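You operate a simulated robot arm through the tools that you are given. There is no shell and no other tool. Be economical: measure what you need, move in short steps, check, and stop when the job is done.

The job below is to be done with a simulated robot arm. You get a single attempt, and the scene is never put back.

JOB
Run the magnet into the coil and out again to show both kicks.
Fine: coil lever ON first and OFF at the end, carrier at IN, then back at OUT, magnet left in its cradle, zero knob left alone. Where these are worked on the way, their far stop is far enough and under half their travel is too little: coil lever.

It is judged by the outcome, as a careful person would: the job done as asked, and still so three seconds after it is handed in. It fails if anything else is knocked over, pushed out of place, dropped, spilled or broken.

ROBOT AND FRAMES
A 7-joint arm with a two-finger parallel gripper, fixed in place. Base frame: the origin is at the foot of the arm, x ahead of it, y to its left, z up; the work surface is at about z = 0.85. Units: m, rad, N and s.
With the tool pointing down near the work surface it reaches from about 0.3 to 0.7 m from the base axis. Its first joint turns from -1.152 to 1.152 rad. Payload 1.57 kg.
The tool frame sits at the grasp point between the pads (the TCP): z along the fingers, y along the line on which they close. The tips reach 0.03 m beyond it. The gripper opens to 0.11 m. The fingers are 0.024 m wide and 0.012 m thick; the gripper's body (0.048 by 0.112 m) begins 0.078 m behind the TCP.
Orientation is told as [roll, pitch, yaw] about the base's x, y, z axes, in that order, counted from this pose: with the fingers straight down and closing along the base's y, the tool's x points along the base's -x, its y along +y and its z along -z.

CONTROLS
- The arm moves only by the tool drive_tool. Its argument "rows" is a list of rows, each an object (a shift or turn left out is 0, a gripper value left out holds the last) with "slide": the shift along the tool's x, y, z in m, a list of three; "delta_rot": the turn, a rotation vector about the tool's x, y, z in rad, a list of three; "fingers": the gripper command, from -1 (shut) to 1 (fully open), values between in proportion. In form: [{"slide": [x, y, z], "delta_rot": [ax, ay, az], "fingers": fingers}, ...]. A call has 1 to 8 rows; each row shifts and turns the commanded pose from where the row before left it, along the tool's axes as they then stand. Each row takes 0.2 s and may step no farther than 0.05 m and 0.15 rad from the row before; otherwise, or with a gripper value out of range, the whole call is refused. Where a pose cannot be reached the arm comes as near as it can. A force on the tool above 70 N (or 10 N above the force at the start of the call, whichever is more), or a blocked arm, ends the call early, and 0.2 s more pass. Each finger travels about 0.108 m/s and halts on what it meets, pressing with about 31 N; the grip force reading is that of the motor and also rises with nothing between the fingers. The clock runs only during rows and for 0.2 s after the last one: add rows that do not move to give the fingers time. It gives the time, the measured TCP pose, the force on the tool (base axes), the opening and the grip force at its end, in the units of the frame above (readings bear some noise), with the torque about the TCP (base axes, N m) and any sound that the robot's microphone picked up, and new pictures: "views" is both (left out), scene, wrist or none.
- Cameras (640 x 400 px; columns grow to the right, rows downward): "scene" is fixed at [0.1724, -0.3966, 1.4121]; the picture's right is [0.71, -0.70, 0.00], its down [-0.35, -0.35, -0.87] and it looks along [0.61, 0.62, -0.50] (base axes); focal length 327 px, centre (320, 200). "wrist" rides on the gripper at [0.07, 0.016, -0.141] in the tool frame; the picture's right is [-0.23, 0.97, 0.00], its down [-0.86, -0.20, -0.48] and it looks along [-0.47, -0.11, 0.88] (tool axes); focal length 222 px, centre (320, 200).
- point_at(camera, pixels): for up to 12 pixels [column, row] of the newest picture of that camera ("zoom" is the newest enlarged one), the place [x, y, z] in the base frame of the surface seen there, good to about 0.002 m. It takes no simulated time.
- inspect(camera, box): a new picture of the part [left, top, right, bottom] of that camera's present view, enlarged. It takes no simulated time.
- close_job(): hands the job in; it is judged then, once.

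Go step by step. Measure first, check grasps and placings, and put right what went wrong. The budget is 80 turns and 200 pictures, counting those below and the enlarged ones. Unless the task says otherwise, let go and move clear before handing in, and close with one line.

The tools are called after "Call:" by a JSON object that holds its "fn" and its "kwargs". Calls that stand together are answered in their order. drive_tool: Moves the arm, as the interface text tells. Its arguments: {"type":"object","properties":{"rows":{"type":"array","items":{"type":"object","properties":{"slide":{"type":"array","items":{"type":"number"}},"delta_rot":{"type":"array","items":{"type":"number"}},"fingers":{"type":"number"}}}},"views":{"type":"string","enum":["both","scene","wrist","none"]}},"required":["rows"]} The other tools are called the same way: point_at (camera, pixels) gives the place of the surface under pixels of a picture; inspect (camera, box) takes an enlarged picture of a part of a camera's view; close_job () hands the job in.

At the start:

```text
time_s: 0.0
ee_pos: [0.4375, 0.0331, 1.2238]
tool_rot: [0.001, 0.001, 0.001]
wrist_force: [0.0, -0.5, 0.6]
moment: [-0.02, 0.0, -0.01]
finger_gap: 0.1096
grip_force: 0.1
```

scene: 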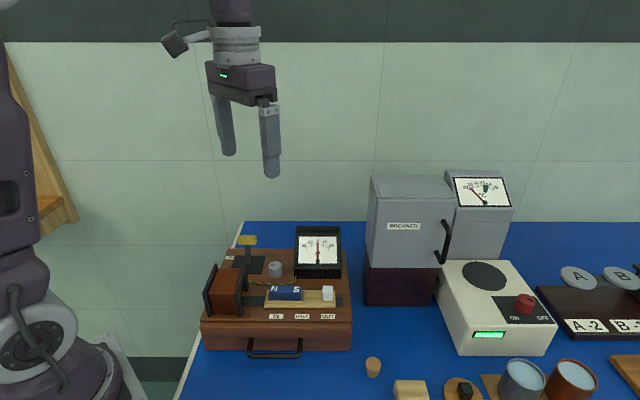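
wrist: 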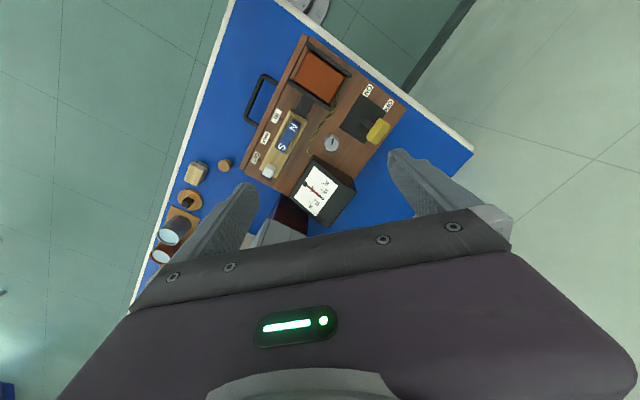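

The coil apparatus is at scene pixels (200-350, 225-350): yellow-handled lever, coil, magnet carrier with a white knob, labels. I'll zoom in.

Call:
{"fn": "inspect", "kwargs": {"camera": "scene", "box": [190, 215, 360, 365]}}

Call:
{"fn": "inspect", "kwargs": {"camera": "wrist", "box": [230, 20, 420, 230]}}

Call:
{"fn": "point_at", "kwargs": {"camera": "scene", "pixels": [[247, 239], [255, 262], [275, 268], [286, 292], [327, 291], [327, 298], [230, 290], [318, 250], [275, 317], [328, 317], [250, 276], [310, 302]]}}

```text
2.67 times, centred on (275, 290) of scene
```

zoom: 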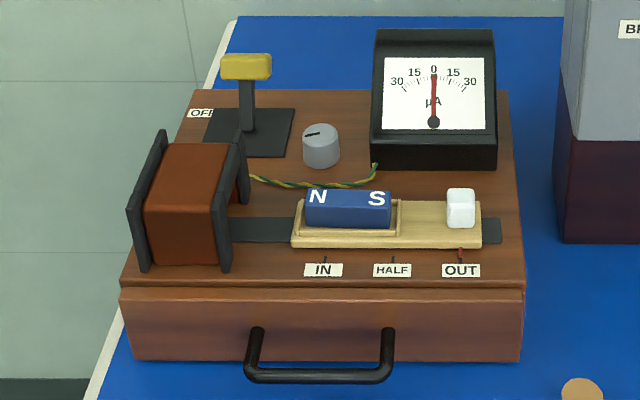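

```text
1.90 times, centred on (325, 125) of wrist
```

zoom: 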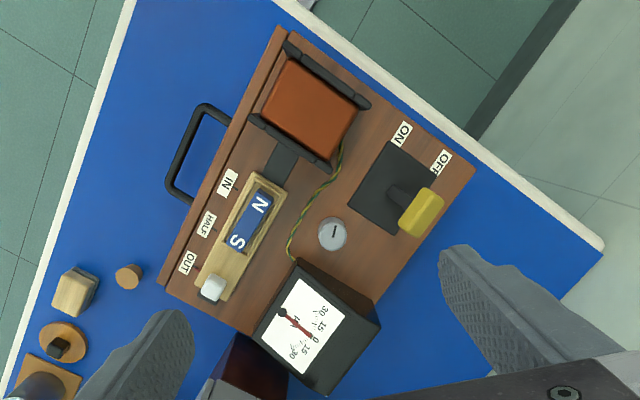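

```text
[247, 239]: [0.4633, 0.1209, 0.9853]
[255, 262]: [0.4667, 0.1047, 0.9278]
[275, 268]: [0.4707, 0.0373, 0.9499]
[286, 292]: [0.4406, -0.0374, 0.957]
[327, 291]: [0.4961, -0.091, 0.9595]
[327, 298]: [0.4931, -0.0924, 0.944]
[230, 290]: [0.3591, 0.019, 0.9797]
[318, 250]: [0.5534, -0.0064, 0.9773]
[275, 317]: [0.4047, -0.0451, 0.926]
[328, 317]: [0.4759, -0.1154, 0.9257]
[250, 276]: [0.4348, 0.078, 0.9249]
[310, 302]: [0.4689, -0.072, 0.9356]
```

The lever leans toward OFF (rear) and the carrier is at OUT, with its white knob at zoom (460,208) in the scene crop. I'll measure the lever and knob from the wrist zoom.

Call:
{"fn": "point_at", "kwargs": {"camera": "zoom", "pixels": [[421, 205], [398, 190], [402, 133], [441, 160], [391, 142], [350, 196], [408, 236], [213, 285], [332, 236], [437, 190], [404, 228], [205, 297]]}}

Call:
{"fn": "inspect", "kwargs": {"camera": "scene", "box": [225, 225, 295, 290]}}

```text
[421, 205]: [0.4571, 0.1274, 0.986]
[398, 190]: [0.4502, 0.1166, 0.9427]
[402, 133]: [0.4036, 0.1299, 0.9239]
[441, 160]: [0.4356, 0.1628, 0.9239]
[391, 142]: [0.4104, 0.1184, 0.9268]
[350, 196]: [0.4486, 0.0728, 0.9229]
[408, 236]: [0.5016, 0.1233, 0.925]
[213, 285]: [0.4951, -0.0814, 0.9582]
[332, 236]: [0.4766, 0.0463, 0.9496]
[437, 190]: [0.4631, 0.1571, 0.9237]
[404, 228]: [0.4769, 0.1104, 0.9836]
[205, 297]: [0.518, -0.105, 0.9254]
```

```text
6.15 times, centred on (260, 258) of scene
```

zoom: 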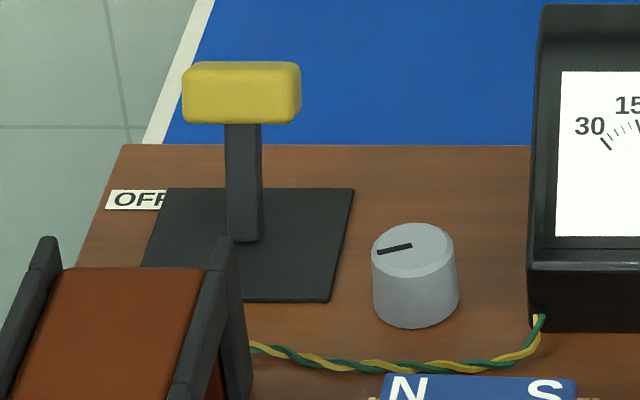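

The lever handle centre is near (0.460, 0.125, 0.986) and it swings along (-0.70,-0.71) to ON. The carrier knob is at (0.495,-0.081,0.958) and slides along (-0.71,0.70) to IN. I'll go above the handle and yaw -45° so that the fingers close along the lever's swing.

Call:
{"fn": "drive_tool", "kwargs": {"rows": [{"slide": [-0.012, 0.046, 0.01], "fingers": 0.1}, {"slide": [-0.0105, 0.046, 0.01]}, {"delta_rot": [0, 0, 0.131], "slide": [0, 0, 0.02]}, {"delta_rot": [0, 0, 0.131], "slide": [0, 0, 0.02]}, {"delta_rot": [0, 0, 0.131], "slide": [0, 0, 0.02]}, {"delta_rot": [0, 0, 0.131], "slide": [0, 0, 0.02]}, {"delta_rot": [0, 0, 0.131]}, {"delta_rot": [0, 0, 0.131]}]}}

```text
time_s: 1.8
ee_pos: [0.4605, 0.127, 1.1235]
tool_rot: [0.002, 0.0, -0.788]
wrist_force: [0.4, 0.5, -0.6]
moment: [-0.03, -0.03, 0.0]
finger_gap: 0.0603
grip_force: 0.0
```

scene: 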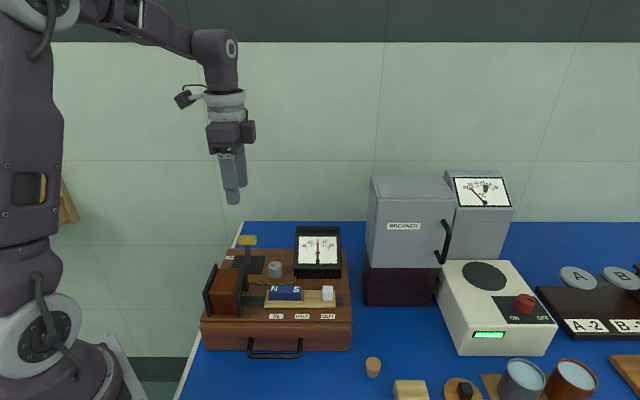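
wrist: 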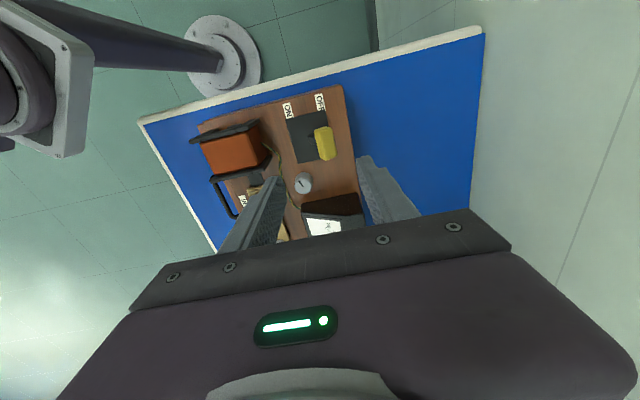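

The fingers are now over the lever area. I'll refine the handle geometry from the wrist view around (324,143) before lowering.

Call:
{"fn": "inspect", "kwargs": {"camera": "wrist", "box": [190, 80, 370, 240]}}

```text
2.50 times, centred on (280, 160) of wrist
```

zoom: 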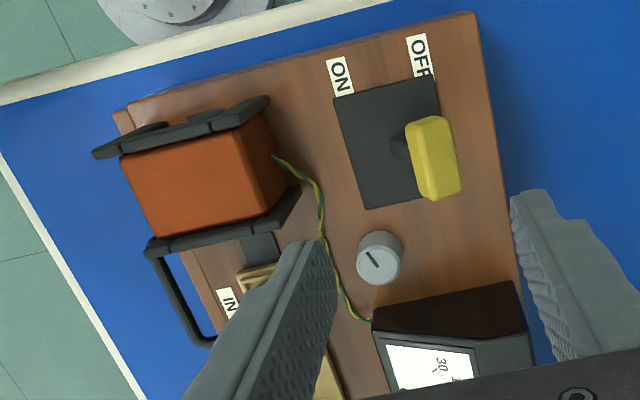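

Call:
{"fn": "point_at", "kwargs": {"camera": "zoom", "pixels": [[428, 122], [440, 196], [410, 130], [420, 190], [433, 158], [449, 122], [460, 188], [400, 148], [284, 236], [375, 308], [378, 333], [268, 100]]}}

```text
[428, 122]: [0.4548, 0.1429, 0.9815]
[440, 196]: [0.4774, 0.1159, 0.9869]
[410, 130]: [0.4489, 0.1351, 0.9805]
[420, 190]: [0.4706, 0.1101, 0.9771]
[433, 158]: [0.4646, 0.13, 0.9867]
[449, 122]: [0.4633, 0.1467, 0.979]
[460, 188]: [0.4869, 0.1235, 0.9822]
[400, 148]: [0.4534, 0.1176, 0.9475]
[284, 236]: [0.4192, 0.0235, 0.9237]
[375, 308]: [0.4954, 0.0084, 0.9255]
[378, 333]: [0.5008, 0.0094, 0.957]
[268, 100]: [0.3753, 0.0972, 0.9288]
```

Handle centre is (0.466, 0.129), about 0.02 wide along the swing. I'll lower the open fingers around it, tips to about z 0.966.

Call:
{"fn": "drive_tool", "kwargs": {"rows": [{"slide": [-0.0025, 0.0053, 0.03]}, {"slide": [0, 0, 0.04]}, {"slide": [0, 0, 0.03]}, {"slide": [0, 0, 0.028]}]}}

Call:
{"fn": "inspect", "kwargs": {"camera": "scene", "box": [190, 175, 360, 325]}}

```text
time_s: 2.8
ee_pos: [0.4662, 0.1286, 0.9966]
tool_rot: [0.0, -0.001, -0.788]
wrist_force: [-0.1, -0.6, 0.0]
moment: [-0.02, 0.01, 0.01]
finger_gap: 0.0607
grip_force: 0.0
```

scene: 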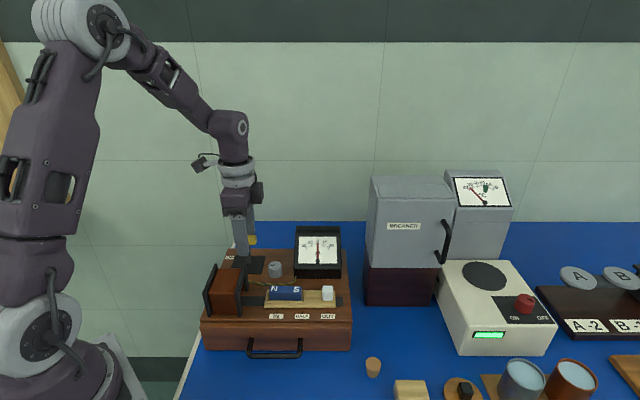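
wrist: 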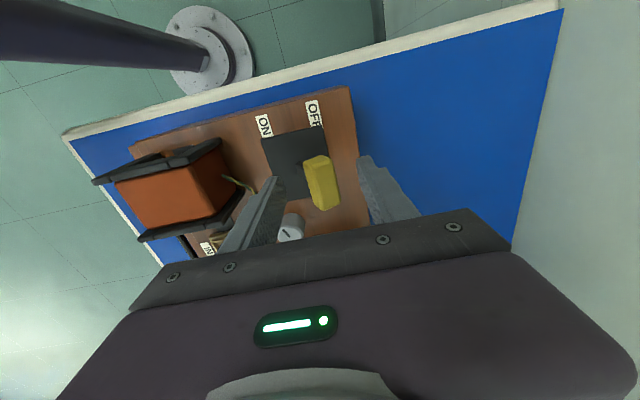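

```text
2.67 times, centred on (275, 250) of scene
```

zoom: 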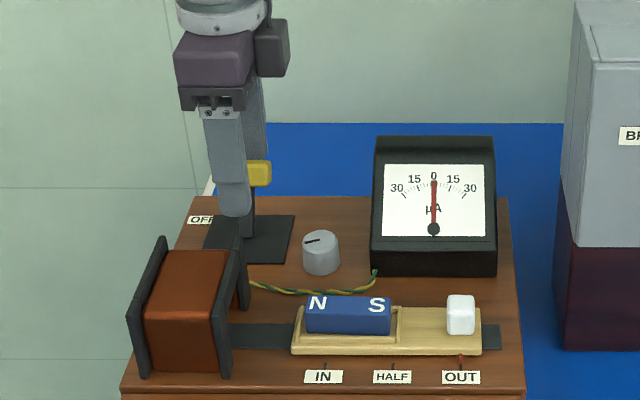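

The fingers straddle the handle. To keep the front finger clear of the coil while pushing, I'll narrow the gap to 0.03 and then push along tool -y toward ON.

Call:
{"fn": "drive_tool", "kwargs": {"rows": [{"fingers": -0.45}, {}, {"slide": [0, -0.012, 0]}, {"slide": [0, -0.012, 0]}, {"slide": [0, -0.01, 0]}]}}

Call:
{"fn": "inspect", "kwargs": {"camera": "scene", "box": [190, 175, 360, 325]}}

```text
time_s: 4.0
ee_pos: [0.4418, 0.1044, 0.9962]
tool_rot: [-0.001, 0.002, -0.788]
wrist_force: [-0.1, -0.6, 0.0]
moment: [0.09, -0.04, 0.03]
finger_gap: 0.0306
grip_force: 0.6
```

scene: 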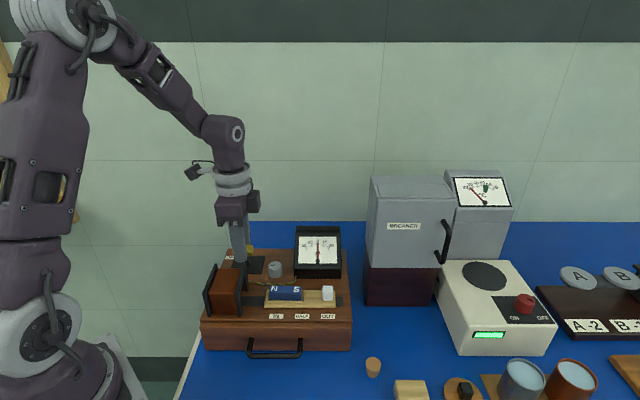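
wrist: 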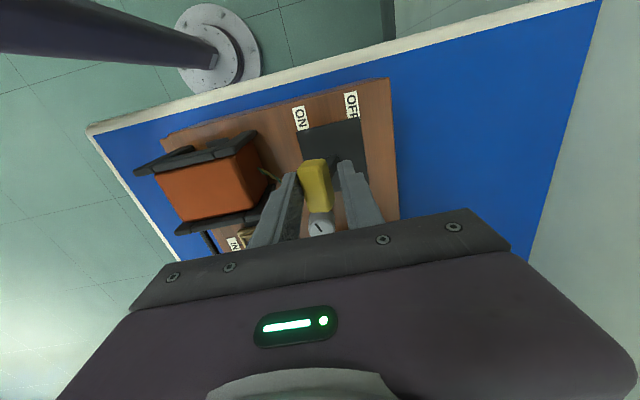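

```text
2.67 times, centred on (275, 250) of scene
```

zoom: 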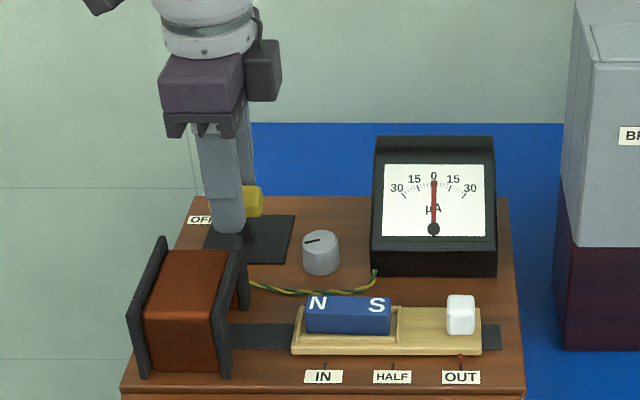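

The lever is moving freely (tool now at e≈0.385). I'll push on in small steps to the stop, watching the force and the coil clearance.

Call:
{"fn": "drive_tool", "kwargs": {"rows": [{"slide": [0, -0.006, 0]}, {"slide": [0, -0.006, 0]}]}}

Call:
{"fn": "inspect", "kwargs": {"camera": "wrist", "box": [220, 80, 400, 250]}}

```text
time_s: 4.6
ee_pos: [0.4331, 0.0968, 0.9957]
tool_rot: [-0.001, 0.0, -0.785]
wrist_force: [0.8, 2.5, -0.1]
moment: [0.06, -0.05, -0.02]
finger_gap: 0.0328
grip_force: 1.3
```

scene: 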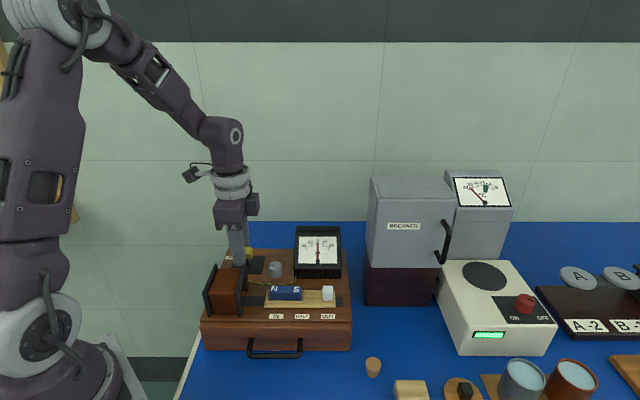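
wrist: 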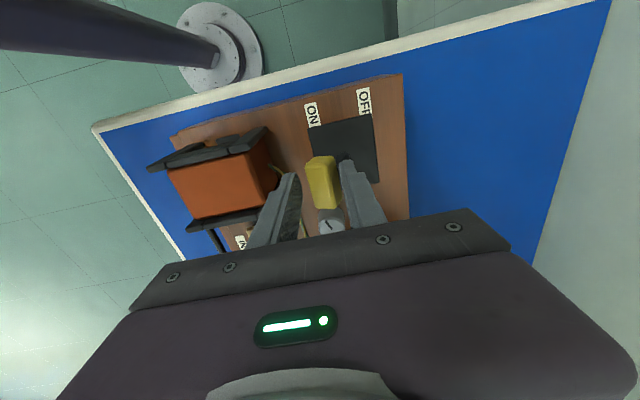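

```text
2.35 times, centred on (310, 165) of wrist
```

zoom: 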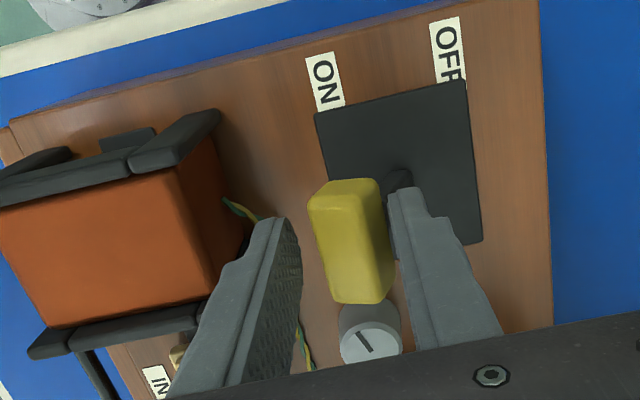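

The reaction is about 2.6 N and the gap grew slightly, which suggests the stop. I'll measure the handle.

Call:
{"fn": "point_at", "kwargs": {"camera": "zoom", "pixels": [[318, 192], [370, 182], [335, 298], [384, 285], [350, 240], [400, 176]]}}

Call:
{"fn": "drive_tool", "kwargs": {"rows": [{"slide": [0, -0.005, 0]}], "views": "wrist"}}

Call:
{"fn": "inspect", "kwargs": {"camera": "wrist", "box": [220, 80, 400, 250]}}

```text
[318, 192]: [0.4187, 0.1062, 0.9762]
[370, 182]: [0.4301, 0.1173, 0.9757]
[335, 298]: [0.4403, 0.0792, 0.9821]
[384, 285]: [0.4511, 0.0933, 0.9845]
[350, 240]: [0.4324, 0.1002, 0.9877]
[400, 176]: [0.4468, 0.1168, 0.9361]
```

```text
time_s: 5.0
ee_pos: [0.4315, 0.0925, 0.9967]
tool_rot: [0.003, 0.0, -0.786]
wrist_force: [9.9, 8.5, -2.5]
moment: [0.07, -0.3, -0.03]
finger_gap: 0.0414
grip_force: 5.9
```

wrist: 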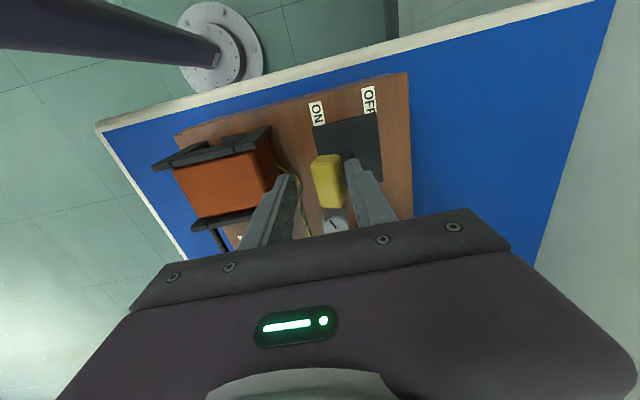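

```text
2.35 times, centred on (310, 165) of wrist
```

zoom: 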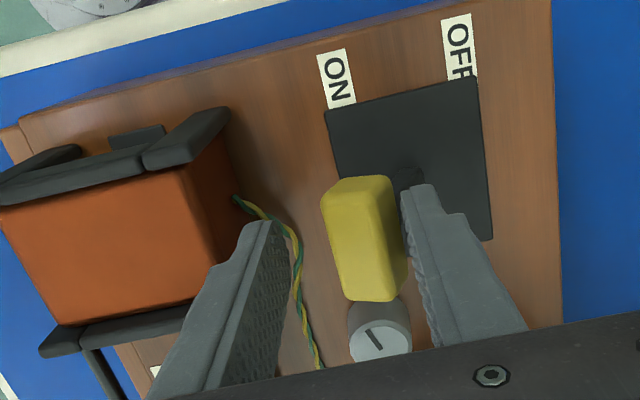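

The lever is on the ON stop (13 N reaction, handle e≈0.376). I'll back off a little and rise clear to check.

Call:
{"fn": "drive_tool", "kwargs": {"rows": [{"slide": [0, 0.006, 0]}, {"slide": [0, 0.003, -0.02]}, {"slide": [0, 0, -0.04]}, {"slide": [0, 0, -0.04]}, {"slide": [-0.04, 0, -0.01]}, {"slide": [-0.04, -0.02, 0]}, {"slide": [-0.04, -0.03, 0]}, {"slide": [-0.02, -0.03, 0]}]}}

Call:
{"fn": "inspect", "kwargs": {"camera": "scene", "box": [190, 215, 360, 365]}}

```text
time_s: 6.8
ee_pos: [0.4802, -0.0564, 1.1072]
tool_rot: [0.003, 0.0, -0.786]
wrist_force: [1.1, 1.1, 0.4]
moment: [0.01, -0.03, -0.01]
finger_gap: 0.0303
grip_force: 0.0
```

scene: 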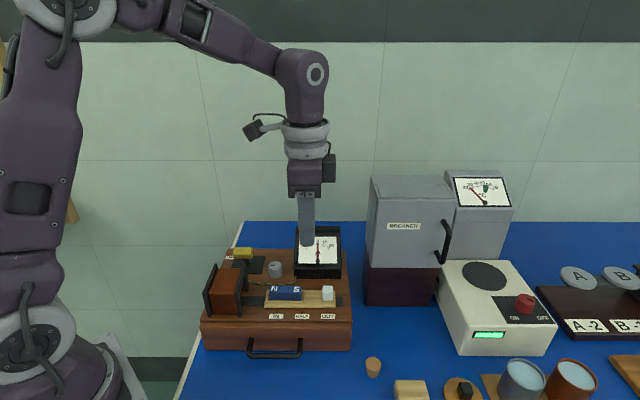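
wrist: 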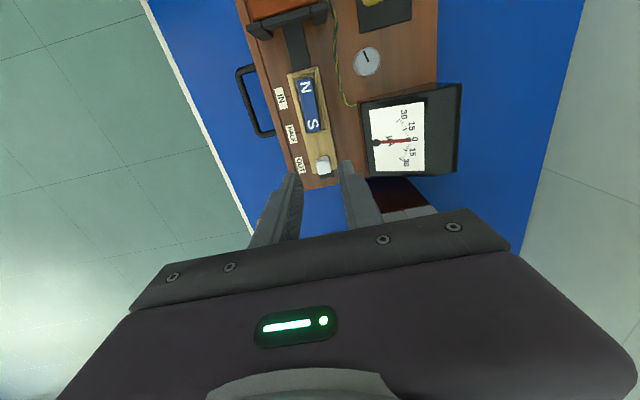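

```text
2.67 times, centred on (275, 290) of scene
```

zoom: 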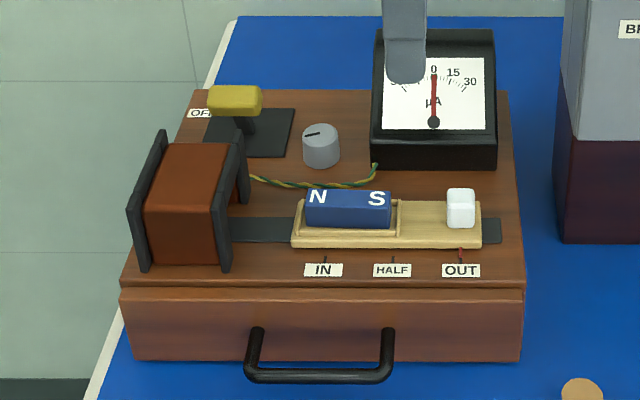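

The lever stays at ON. Next I'll measure the carrier knob and the clearances around it.

Call:
{"fn": "inspect", "kwargs": {"camera": "wrist", "box": [240, 20, 480, 200]}}

```text
2.22 times, centred on (360, 110) of wrist
```

zoom: 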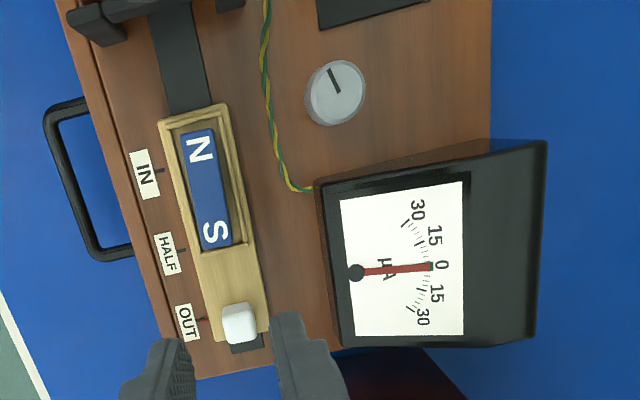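

Call:
{"fn": "point_at", "kwargs": {"camera": "zoom", "pixels": [[240, 320], [225, 312], [252, 308], [226, 340], [254, 335], [322, 190], [338, 340], [216, 280], [212, 245], [265, 330], [193, 133], [290, 188]]}}

```text
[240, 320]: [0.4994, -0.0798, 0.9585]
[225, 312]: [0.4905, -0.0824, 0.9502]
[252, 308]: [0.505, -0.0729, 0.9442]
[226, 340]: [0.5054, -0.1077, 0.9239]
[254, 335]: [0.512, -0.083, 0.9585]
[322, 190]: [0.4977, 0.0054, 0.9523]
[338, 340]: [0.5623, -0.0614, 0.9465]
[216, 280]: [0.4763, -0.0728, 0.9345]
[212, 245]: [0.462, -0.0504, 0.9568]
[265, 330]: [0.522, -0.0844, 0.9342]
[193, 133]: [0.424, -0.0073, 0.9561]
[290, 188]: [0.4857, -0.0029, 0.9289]
```

Knob centre is about (0.500,-0.081), top z 0.958, about 0.017 wide. The meter is 0.06 behind it, so there's clearance. I'll descend with the gap at 0.04 around the knob.

Call:
{"fn": "drive_tool", "kwargs": {"rows": [{"slide": [-0.0313, -0.003, 0], "fingers": -0.25}, {"slide": [0, 0, 0.04]}, {"slide": [0, 0, 0.04]}, {"slide": [0, 0, 0.03]}, {}]}}

Call:
{"fn": "inspect", "kwargs": {"camera": "scene", "box": [240, 215, 360, 325]}}

Call:
{"fn": "inspect", "kwargs": {"camera": "wrist", "box": [220, 80, 420, 250]}}

```text
time_s: 8.0
ee_pos: [0.4987, -0.0826, 0.9962]
tool_rot: [0.001, 0.0, -0.786]
wrist_force: [0.2, 0.2, 0.3]
moment: [-0.01, 0.02, -0.01]
finger_gap: 0.0414
grip_force: 0.0
```

scene: 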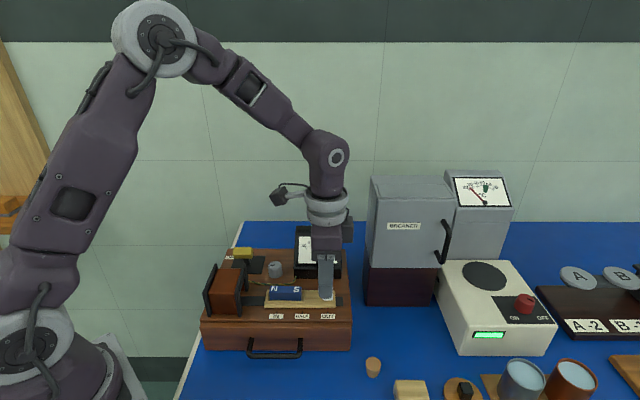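
wrist: 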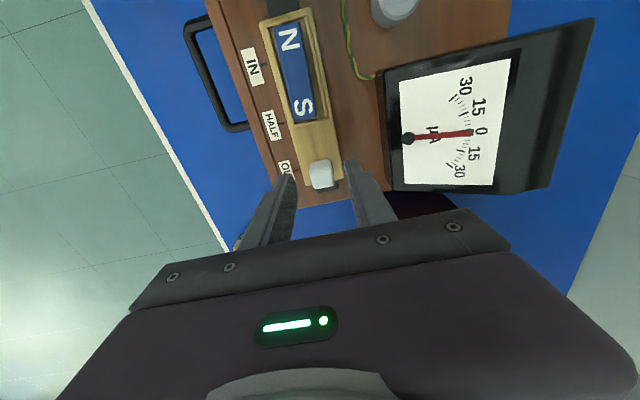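

```text
3.64 times, centred on (300, 270) of scene
```

zoom: 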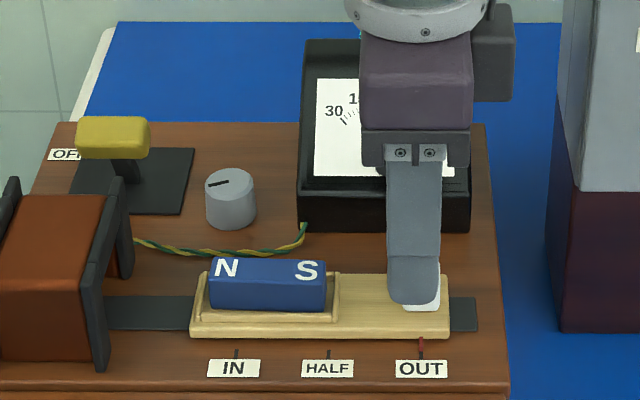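

```text
2.35 times, centred on (320, 165) of wrist
```

zoom: 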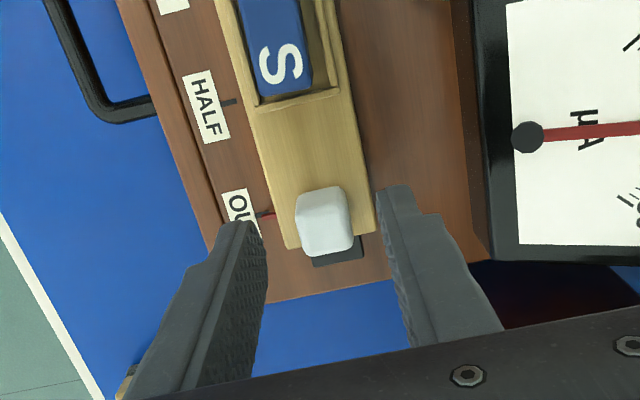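

Aligned around the knob. I'll go down another 0.025 (tips about 0.941, above the carrier deck at 0.934) and grip.

Call:
{"fn": "drive_tool", "kwargs": {"rows": [{"slide": [0, 0.0015, 0.013]}, {"slide": [0, 0, 0.012]}, {"fingers": -0.85}, {}], "views": "wrist"}}

Call:
{"fn": "inspect", "kwargs": {"camera": "scene", "box": [240, 215, 360, 325]}}

```text
time_s: 9.0
ee_pos: [0.4994, -0.0809, 0.971]
tool_rot: [-0.002, 0.0, -0.787]
wrist_force: [-9.8, -9.5, 7.4]
moment: [-0.18, 0.1, 0.08]
finger_gap: 0.0199
grip_force: 33.2
```

wrist: 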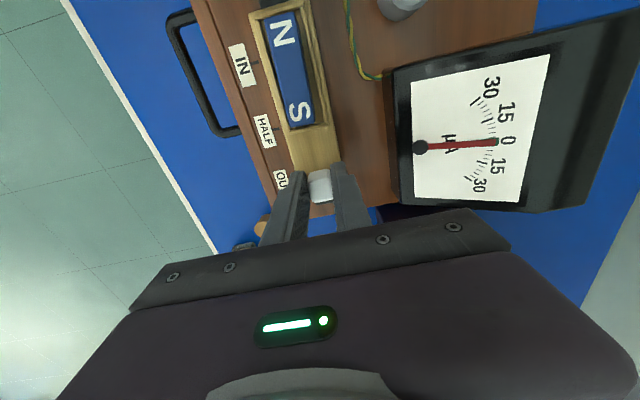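

```text
3.64 times, centred on (300, 270) of scene
```

zoom: 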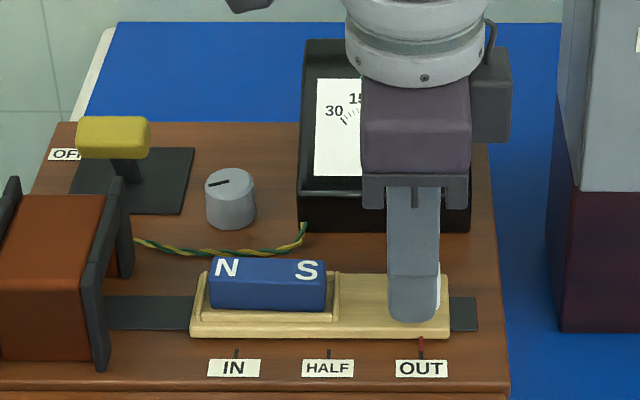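

Gripped (gap 0.020), with a sideways bias of about 13 N that I'll relieve by shifting -y 0.002. Then I'll slide smoothly toward IN along tool +x.

Call:
{"fn": "drive_tool", "kwargs": {"rows": [{"slide": [0, -0.002, -0.001]}, {"slide": [0.012, 0, 0]}, {"slide": [0.022, 0, 0]}, {"slide": [0.024, 0, 0]}, {"slide": [0.022, 0, 0]}, {"slide": [0.015, 0, 0]}]}}

Call:
{"fn": "inspect", "kwargs": {"camera": "scene", "box": [190, 215, 360, 365]}}

```text
time_s: 10.4
ee_pos: [0.4319, -0.0136, 0.9725]
tool_rot: [0.0, 0.0, -0.786]
wrist_force: [5.1, 0.6, -26.8]
moment: [0.29, 0.29, 0.13]
finger_gap: 0.0194
grip_force: 33.8
```

scene: 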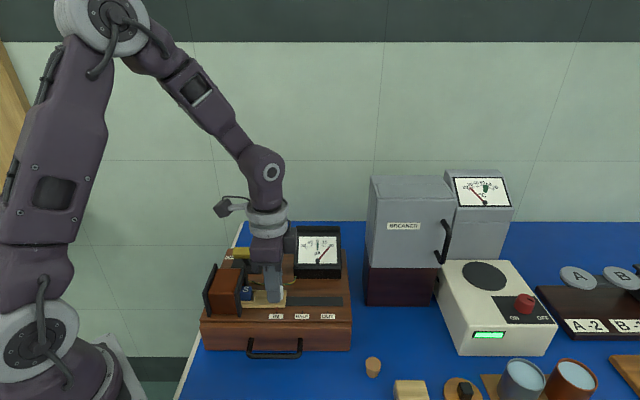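
wrist: 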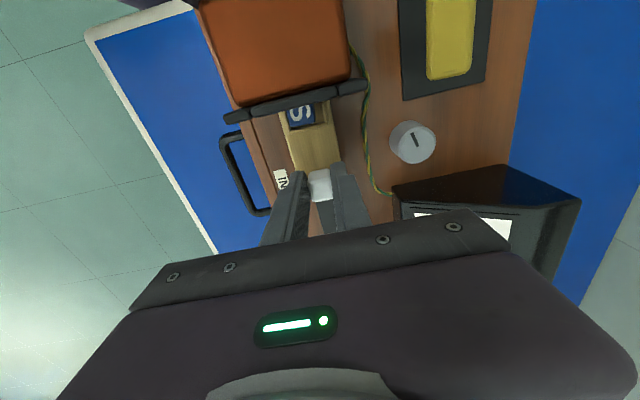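

```text
2.67 times, centred on (275, 290) of scene
```

zoom: 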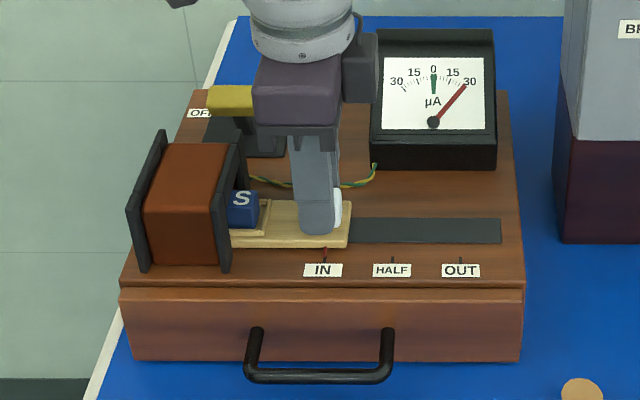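

The meter kicked right to about 30 and the carrier pointer is at the IN tick. I'll ease the vertical pull, nudge gently to feel for the stop, and check the pointer.

Call:
{"fn": "drive_tool", "kwargs": {"rows": [{"slide": [0.001, 0, 0.0015]}, {"slide": [0.002, 0, 0]}], "views": "none"}}

Call:
{"fn": "inspect", "kwargs": {"camera": "scene", "box": [240, 215, 350, 325]}}

```text
time_s: 11.0
ee_pos: [0.4317, -0.0136, 0.9722]
tool_rot: [0.005, -0.008, -0.786]
wrist_force: [12.0, -13.8, 23.0]
moment: [-0.68, 0.04, 0.14]
finger_gap: 0.02
grip_force: 33.5
```

```text
3.64 times, centred on (295, 270) of scene
```

zoom: 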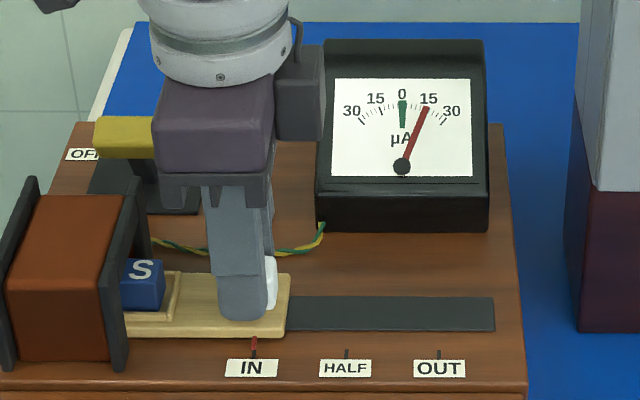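

The carrier is against the IN stop and the pointer is on the tick. I'll relax, wait for the needle to return to zero, then check.

Call:
{"fn": "drive_tool", "kwargs": {"rows": [{"slide": [-0.002, 0, -0.0008]}, {}, {}, {}, {}, {}], "views": "none"}}

Call:
{"fn": "inspect", "kwargs": {"camera": "scene", "box": [240, 215, 350, 325]}}

```text
time_s: 12.4
ee_pos: [0.4309, -0.0148, 0.9715]
tool_rot: [0.001, 0.0, -0.784]
wrist_force: [16.2, -7.4, 11.3]
moment: [-0.44, -0.48, 0.06]
finger_gap: 0.02
grip_force: 33.8
```

```text
3.64 times, centred on (295, 270) of scene
```

zoom: 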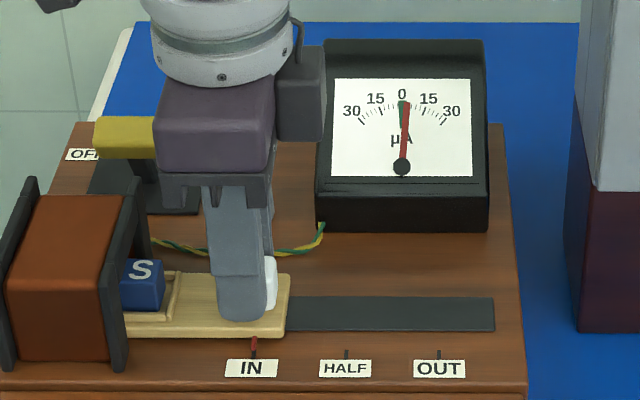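

The needle is back near zero and the magnet is seated. Now back out along tool -x at a similar speed.

Call:
{"fn": "drive_tool", "kwargs": {"rows": [{"slide": [-0.012, 0, 0]}, {"slide": [-0.022, 0, 0]}, {"slide": [-0.024, 0, 0]}, {"slide": [-0.022, 0, 0]}, {"slide": [-0.015, 0, 0]}]}}

Call:
{"fn": "inspect", "kwargs": {"camera": "scene", "box": [240, 215, 350, 325]}}

Call:
{"fn": "inspect", "kwargs": {"camera": "wrist", "box": [240, 0, 560, 220]}}

```text
time_s: 13.6
ee_pos: [0.4983, -0.0819, 0.9712]
tool_rot: [0.001, 0.001, -0.785]
wrist_force: [2.9, 6.5, -15.5]
moment: [-0.2, -0.53, -0.11]
finger_gap: 0.0199
grip_force: 34.3
```

scene: 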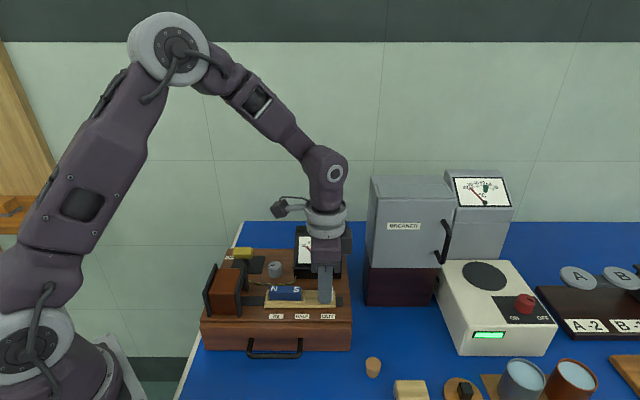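
wrist: 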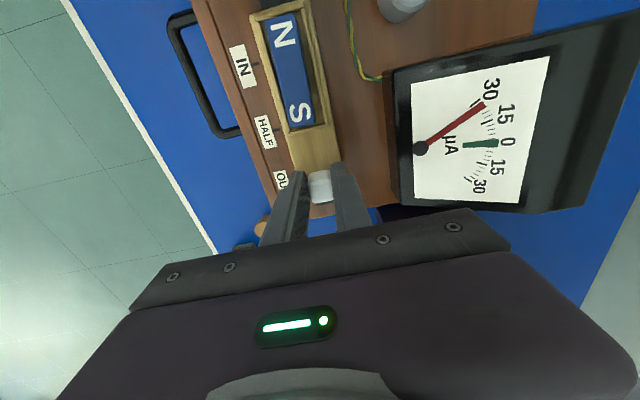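

```text
3.64 times, centred on (295, 270) of scene
```

zoom: 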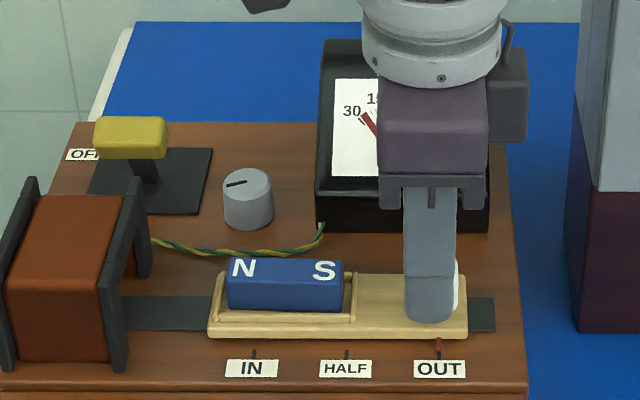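

```text
1.82 times, centred on (400, 110) of wrist
```

zoom: 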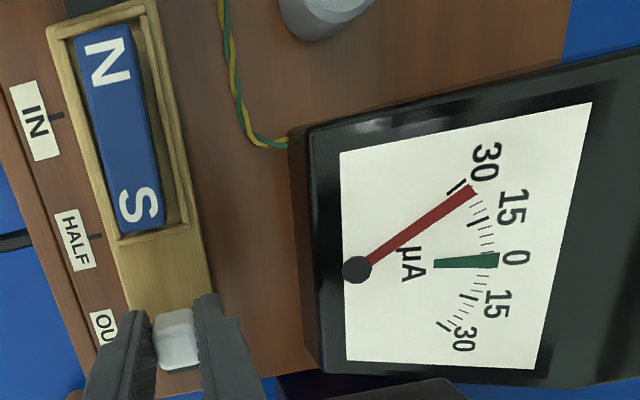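

The opposite kick shows (needle left, about -28) and the pointer is at OUT. I'll nudge 0.002 to seat it, then release and rise.

Call:
{"fn": "drive_tool", "kwargs": {"rows": [{"slide": [-0.002, 0, 0.0007]}, {}, {"fingers": -0.25}, {}, {"slide": [0, 0, -0.03]}, {"slide": [0, 0, -0.04]}, {"slide": [0, 0, -0.04]}]}}

Call:
{"fn": "inspect", "kwargs": {"camera": "scene", "box": [240, 215, 350, 325]}}

```text
time_s: 15.2
ee_pos: [0.4991, -0.0817, 1.0806]
tool_rot: [-0.001, -0.001, -0.785]
wrist_force: [0.1, 0.6, 0.0]
moment: [0.01, 0.0, -0.01]
finger_gap: 0.0414
grip_force: 0.1
```

scene: 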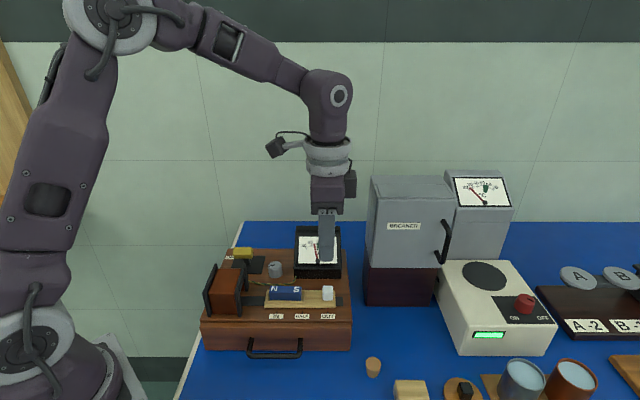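
wrist: 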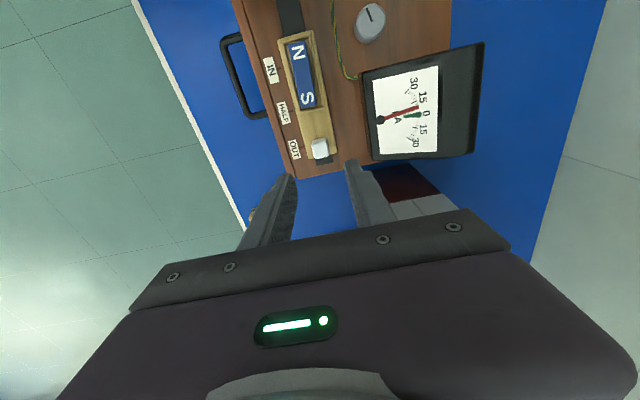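

```text
3.64 times, centred on (295, 270) of scene
```

zoom: 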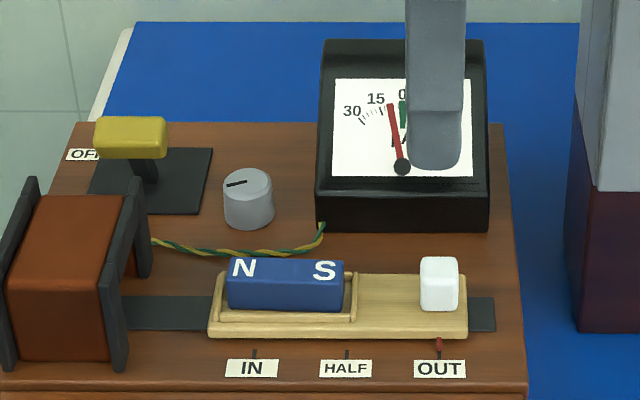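

The carrier is at OUT, the magnet is in its cradle, and the zero knob is untouched. Next I'll go back over the lever handle (about 0.435,0.098) to return it to OFF.

Call:
{"fn": "drive_tool", "kwargs": {"rows": [{"slide": [0.0431, 0.0214, -0.01], "fingers": -0.33}, {"slide": [0.0431, 0.0215, 0]}, {"slide": [0.0431, 0.0215, 0]}, {"slide": [0.043, 0.0214, 0]}, {"slide": [0, 0, 0.03]}, {"slide": [0, 0, 0.02]}, {}]}}

Call:
{"fn": "inspect", "kwargs": {"camera": "wrist", "box": [220, 80, 400, 250]}}

Call:
{"fn": "inspect", "kwargs": {"camera": "scene", "box": [190, 175, 360, 325]}}

```text
time_s: 16.8
ee_pos: [0.4386, 0.1011, 1.0411]
tool_rot: [0.0, -0.001, -0.785]
wrist_force: [0.0, -0.3, 0.9]
moment: [0.02, -0.02, -0.01]
finger_gap: 0.0367
grip_force: 0.1
```

scene: 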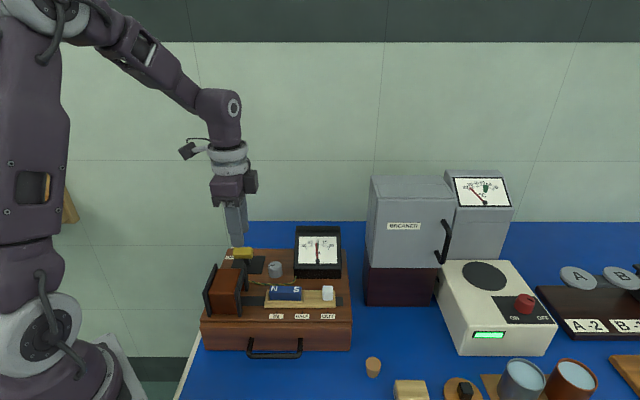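
wrist: 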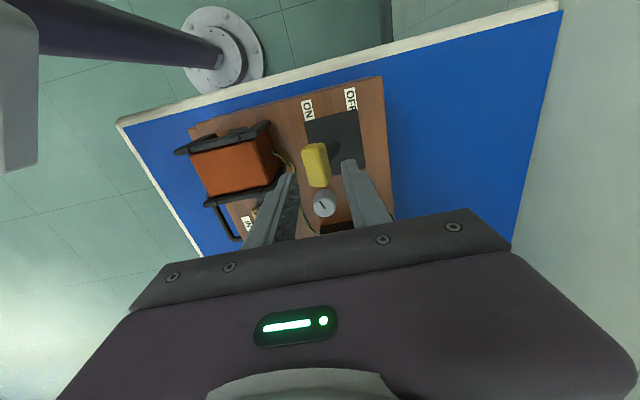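

```text
2.35 times, centred on (310, 165) of wrist
```

zoom: 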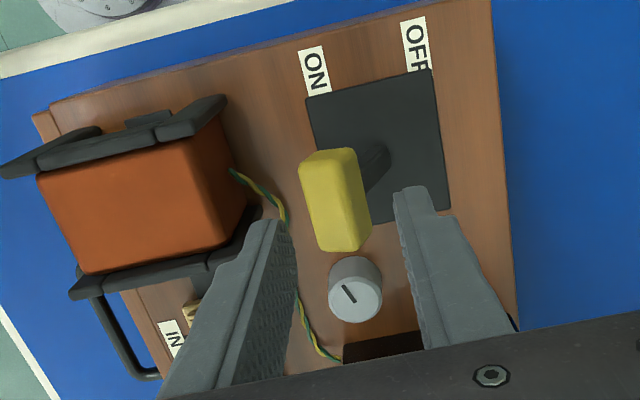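

```text
2.67 times, centred on (275, 250) of scene
```

zoom: 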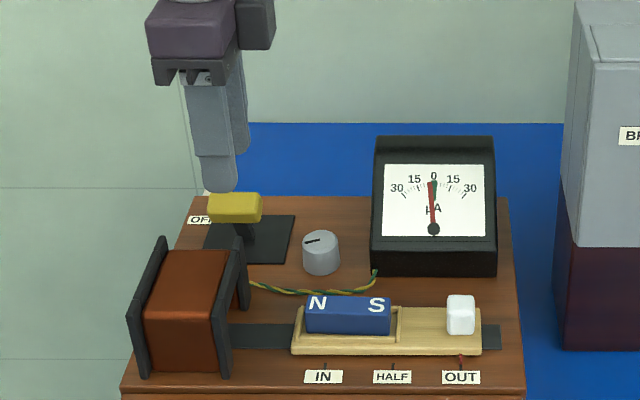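

Call:
{"fn": "point_at", "kwargs": {"camera": "zoom", "pixels": [[212, 198], [255, 198], [235, 210], [212, 215], [258, 215], [238, 196]]}}

```text
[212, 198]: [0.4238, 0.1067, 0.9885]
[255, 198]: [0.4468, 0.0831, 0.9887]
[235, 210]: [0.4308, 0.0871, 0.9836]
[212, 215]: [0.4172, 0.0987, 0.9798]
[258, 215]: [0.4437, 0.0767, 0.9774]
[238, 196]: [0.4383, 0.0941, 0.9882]
```

The handle's front face is at e≈0.364, so I'll shift -0.004 along y to centre on it and lower. Earlier finger positions there cleared the coil.

Call:
{"fn": "drive_tool", "kwargs": {"rows": [{"slide": [0, -0.004, 0]}, {"slide": [0, 0, 0.022]}, {"slide": [0, 0, 0.022]}, {}], "views": "wrist"}}

Call:
{"fn": "inspect", "kwargs": {"camera": "scene", "box": [190, 175, 360, 325]}}

```text
time_s: 17.8
ee_pos: [0.4354, 0.0978, 0.9967]
tool_rot: [-0.002, -0.001, -0.787]
wrist_force: [0.2, 0.3, -0.1]
moment: [-0.01, -0.03, 0.02]
finger_gap: 0.0367
grip_force: 0.2
```

wrist: 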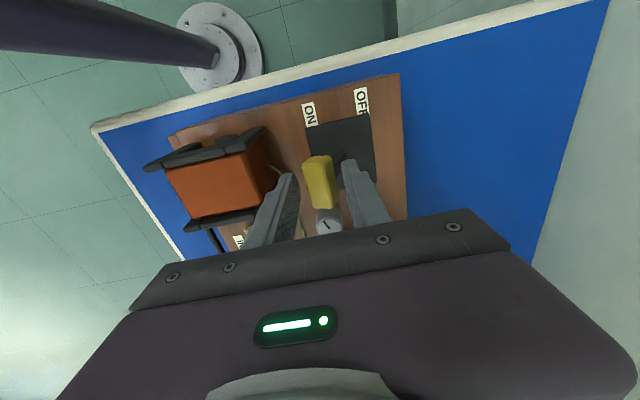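

```text
2.67 times, centred on (275, 250) of scene
```

zoom: 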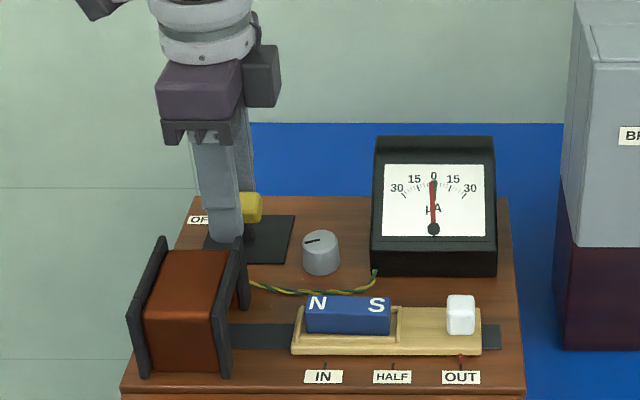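

Straddling cleanly without contact. I'll push along +y toward OFF in small steps.

Call:
{"fn": "drive_tool", "kwargs": {"rows": [{"slide": [0, 0.012, 0]}, {"slide": [0, 0.012, 0]}, {"slide": [0, 0.012, 0]}, {"slide": [0, 0.009, 0]}, {"slide": [0, 0.004, 0]}], "views": "wrist"}}

Call:
{"fn": "inspect", "kwargs": {"camera": "scene", "box": [190, 175, 360, 325]}}

```text
time_s: 19.0
ee_pos: [0.4694, 0.1324, 0.9973]
tool_rot: [0.0, 0.0, -0.787]
wrist_force: [0.0, -0.4, -0.4]
moment: [-0.02, -0.05, -0.01]
finger_gap: 0.0369
grip_force: 0.1
```

wrist: 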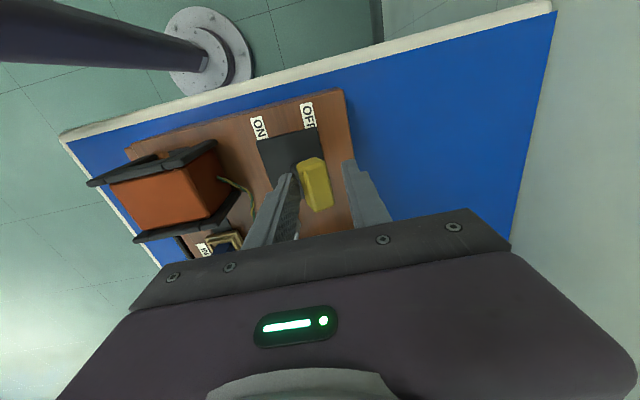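

```text
2.67 times, centred on (275, 250) of scene
```

zoom: 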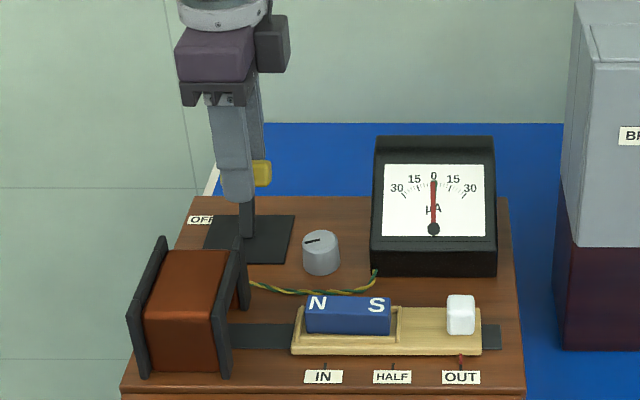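

Almost there (tool e≈0.424). I'll push a few mm more to feel the OFF stop.

Call:
{"fn": "drive_tool", "kwargs": {"rows": [{"slide": [0, 0.003, 0]}, {"slide": [0, 0.003, 0]}, {"slide": [0, 0.002, 0]}], "views": "none"}}

```text
time_s: 19.8
ee_pos: [0.4755, 0.1369, 0.9976]
tool_rot: [-0.002, 0.002, -0.787]
wrist_force: [-9.7, -7.1, 3.5]
moment: [-0.14, 0.39, 0.11]
finger_gap: 0.0471
grip_force: 5.3
```

The stop is felt (about 12 N, fingers yielding). I'll back off and rise clear.

Call:
{"fn": "drive_tool", "kwargs": {"rows": [{"slide": [0, -0.006, 0]}, {"slide": [0, -0.002, -0.02]}, {"slide": [0, 0, -0.04]}, {"slide": [0, 0, -0.04]}, {"slide": [0, 0, -0.04]}, {}]}}

Call:
{"fn": "inspect", "kwargs": {"camera": "scene", "box": [190, 215, 360, 365]}}

```text
time_s: 21.2
ee_pos: [0.4689, 0.1307, 1.1359]
tool_rot: [-0.001, 0.0, -0.784]
wrist_force: [0.6, 0.2, 0.5]
moment: [-0.01, 0.03, -0.02]
finger_gap: 0.037
grip_force: 0.1
```

scene: 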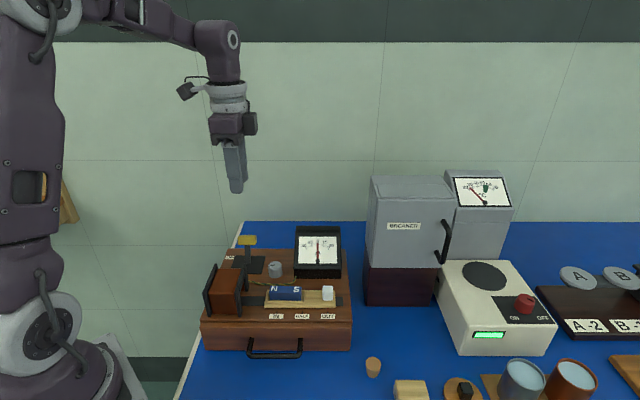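
wrist: 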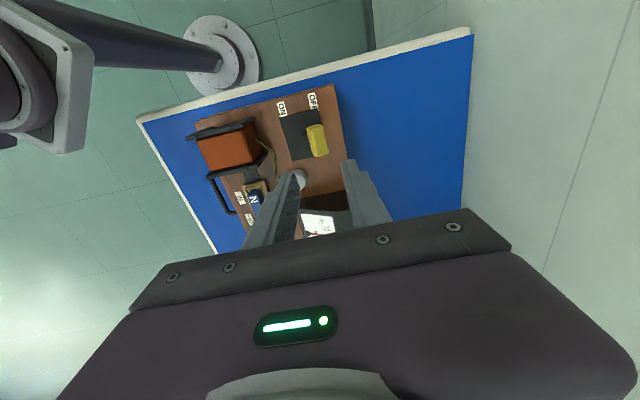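

```text
2.67 times, centred on (275, 290) of scene
```

zoom: 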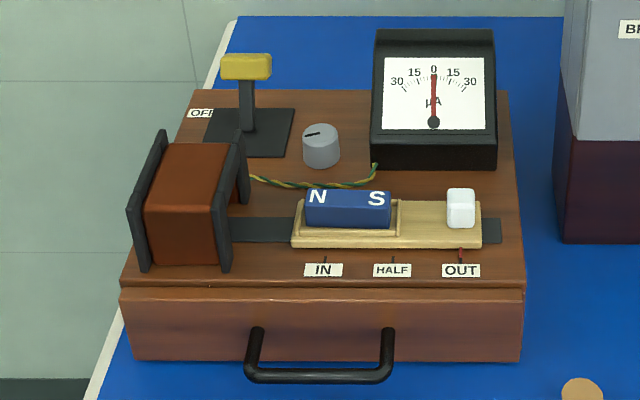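

The view matches the start: lever at OFF, carrier at OUT, magnet in its cradle, zero knob unchanged, needle at 0. The arm is clear, so I'm handing in.

Call:
{"fn": "close_job", "kwargs": {}}

```text
The job is handed in.
```

The magnet went into the coil and back out with the coil lever ON, kicking the meter to about +30 on the way in and about -28 on the way out. The lever is now OFF, the carrier is at OUT with the magnet in its cradle, and the zero knob was not touched.
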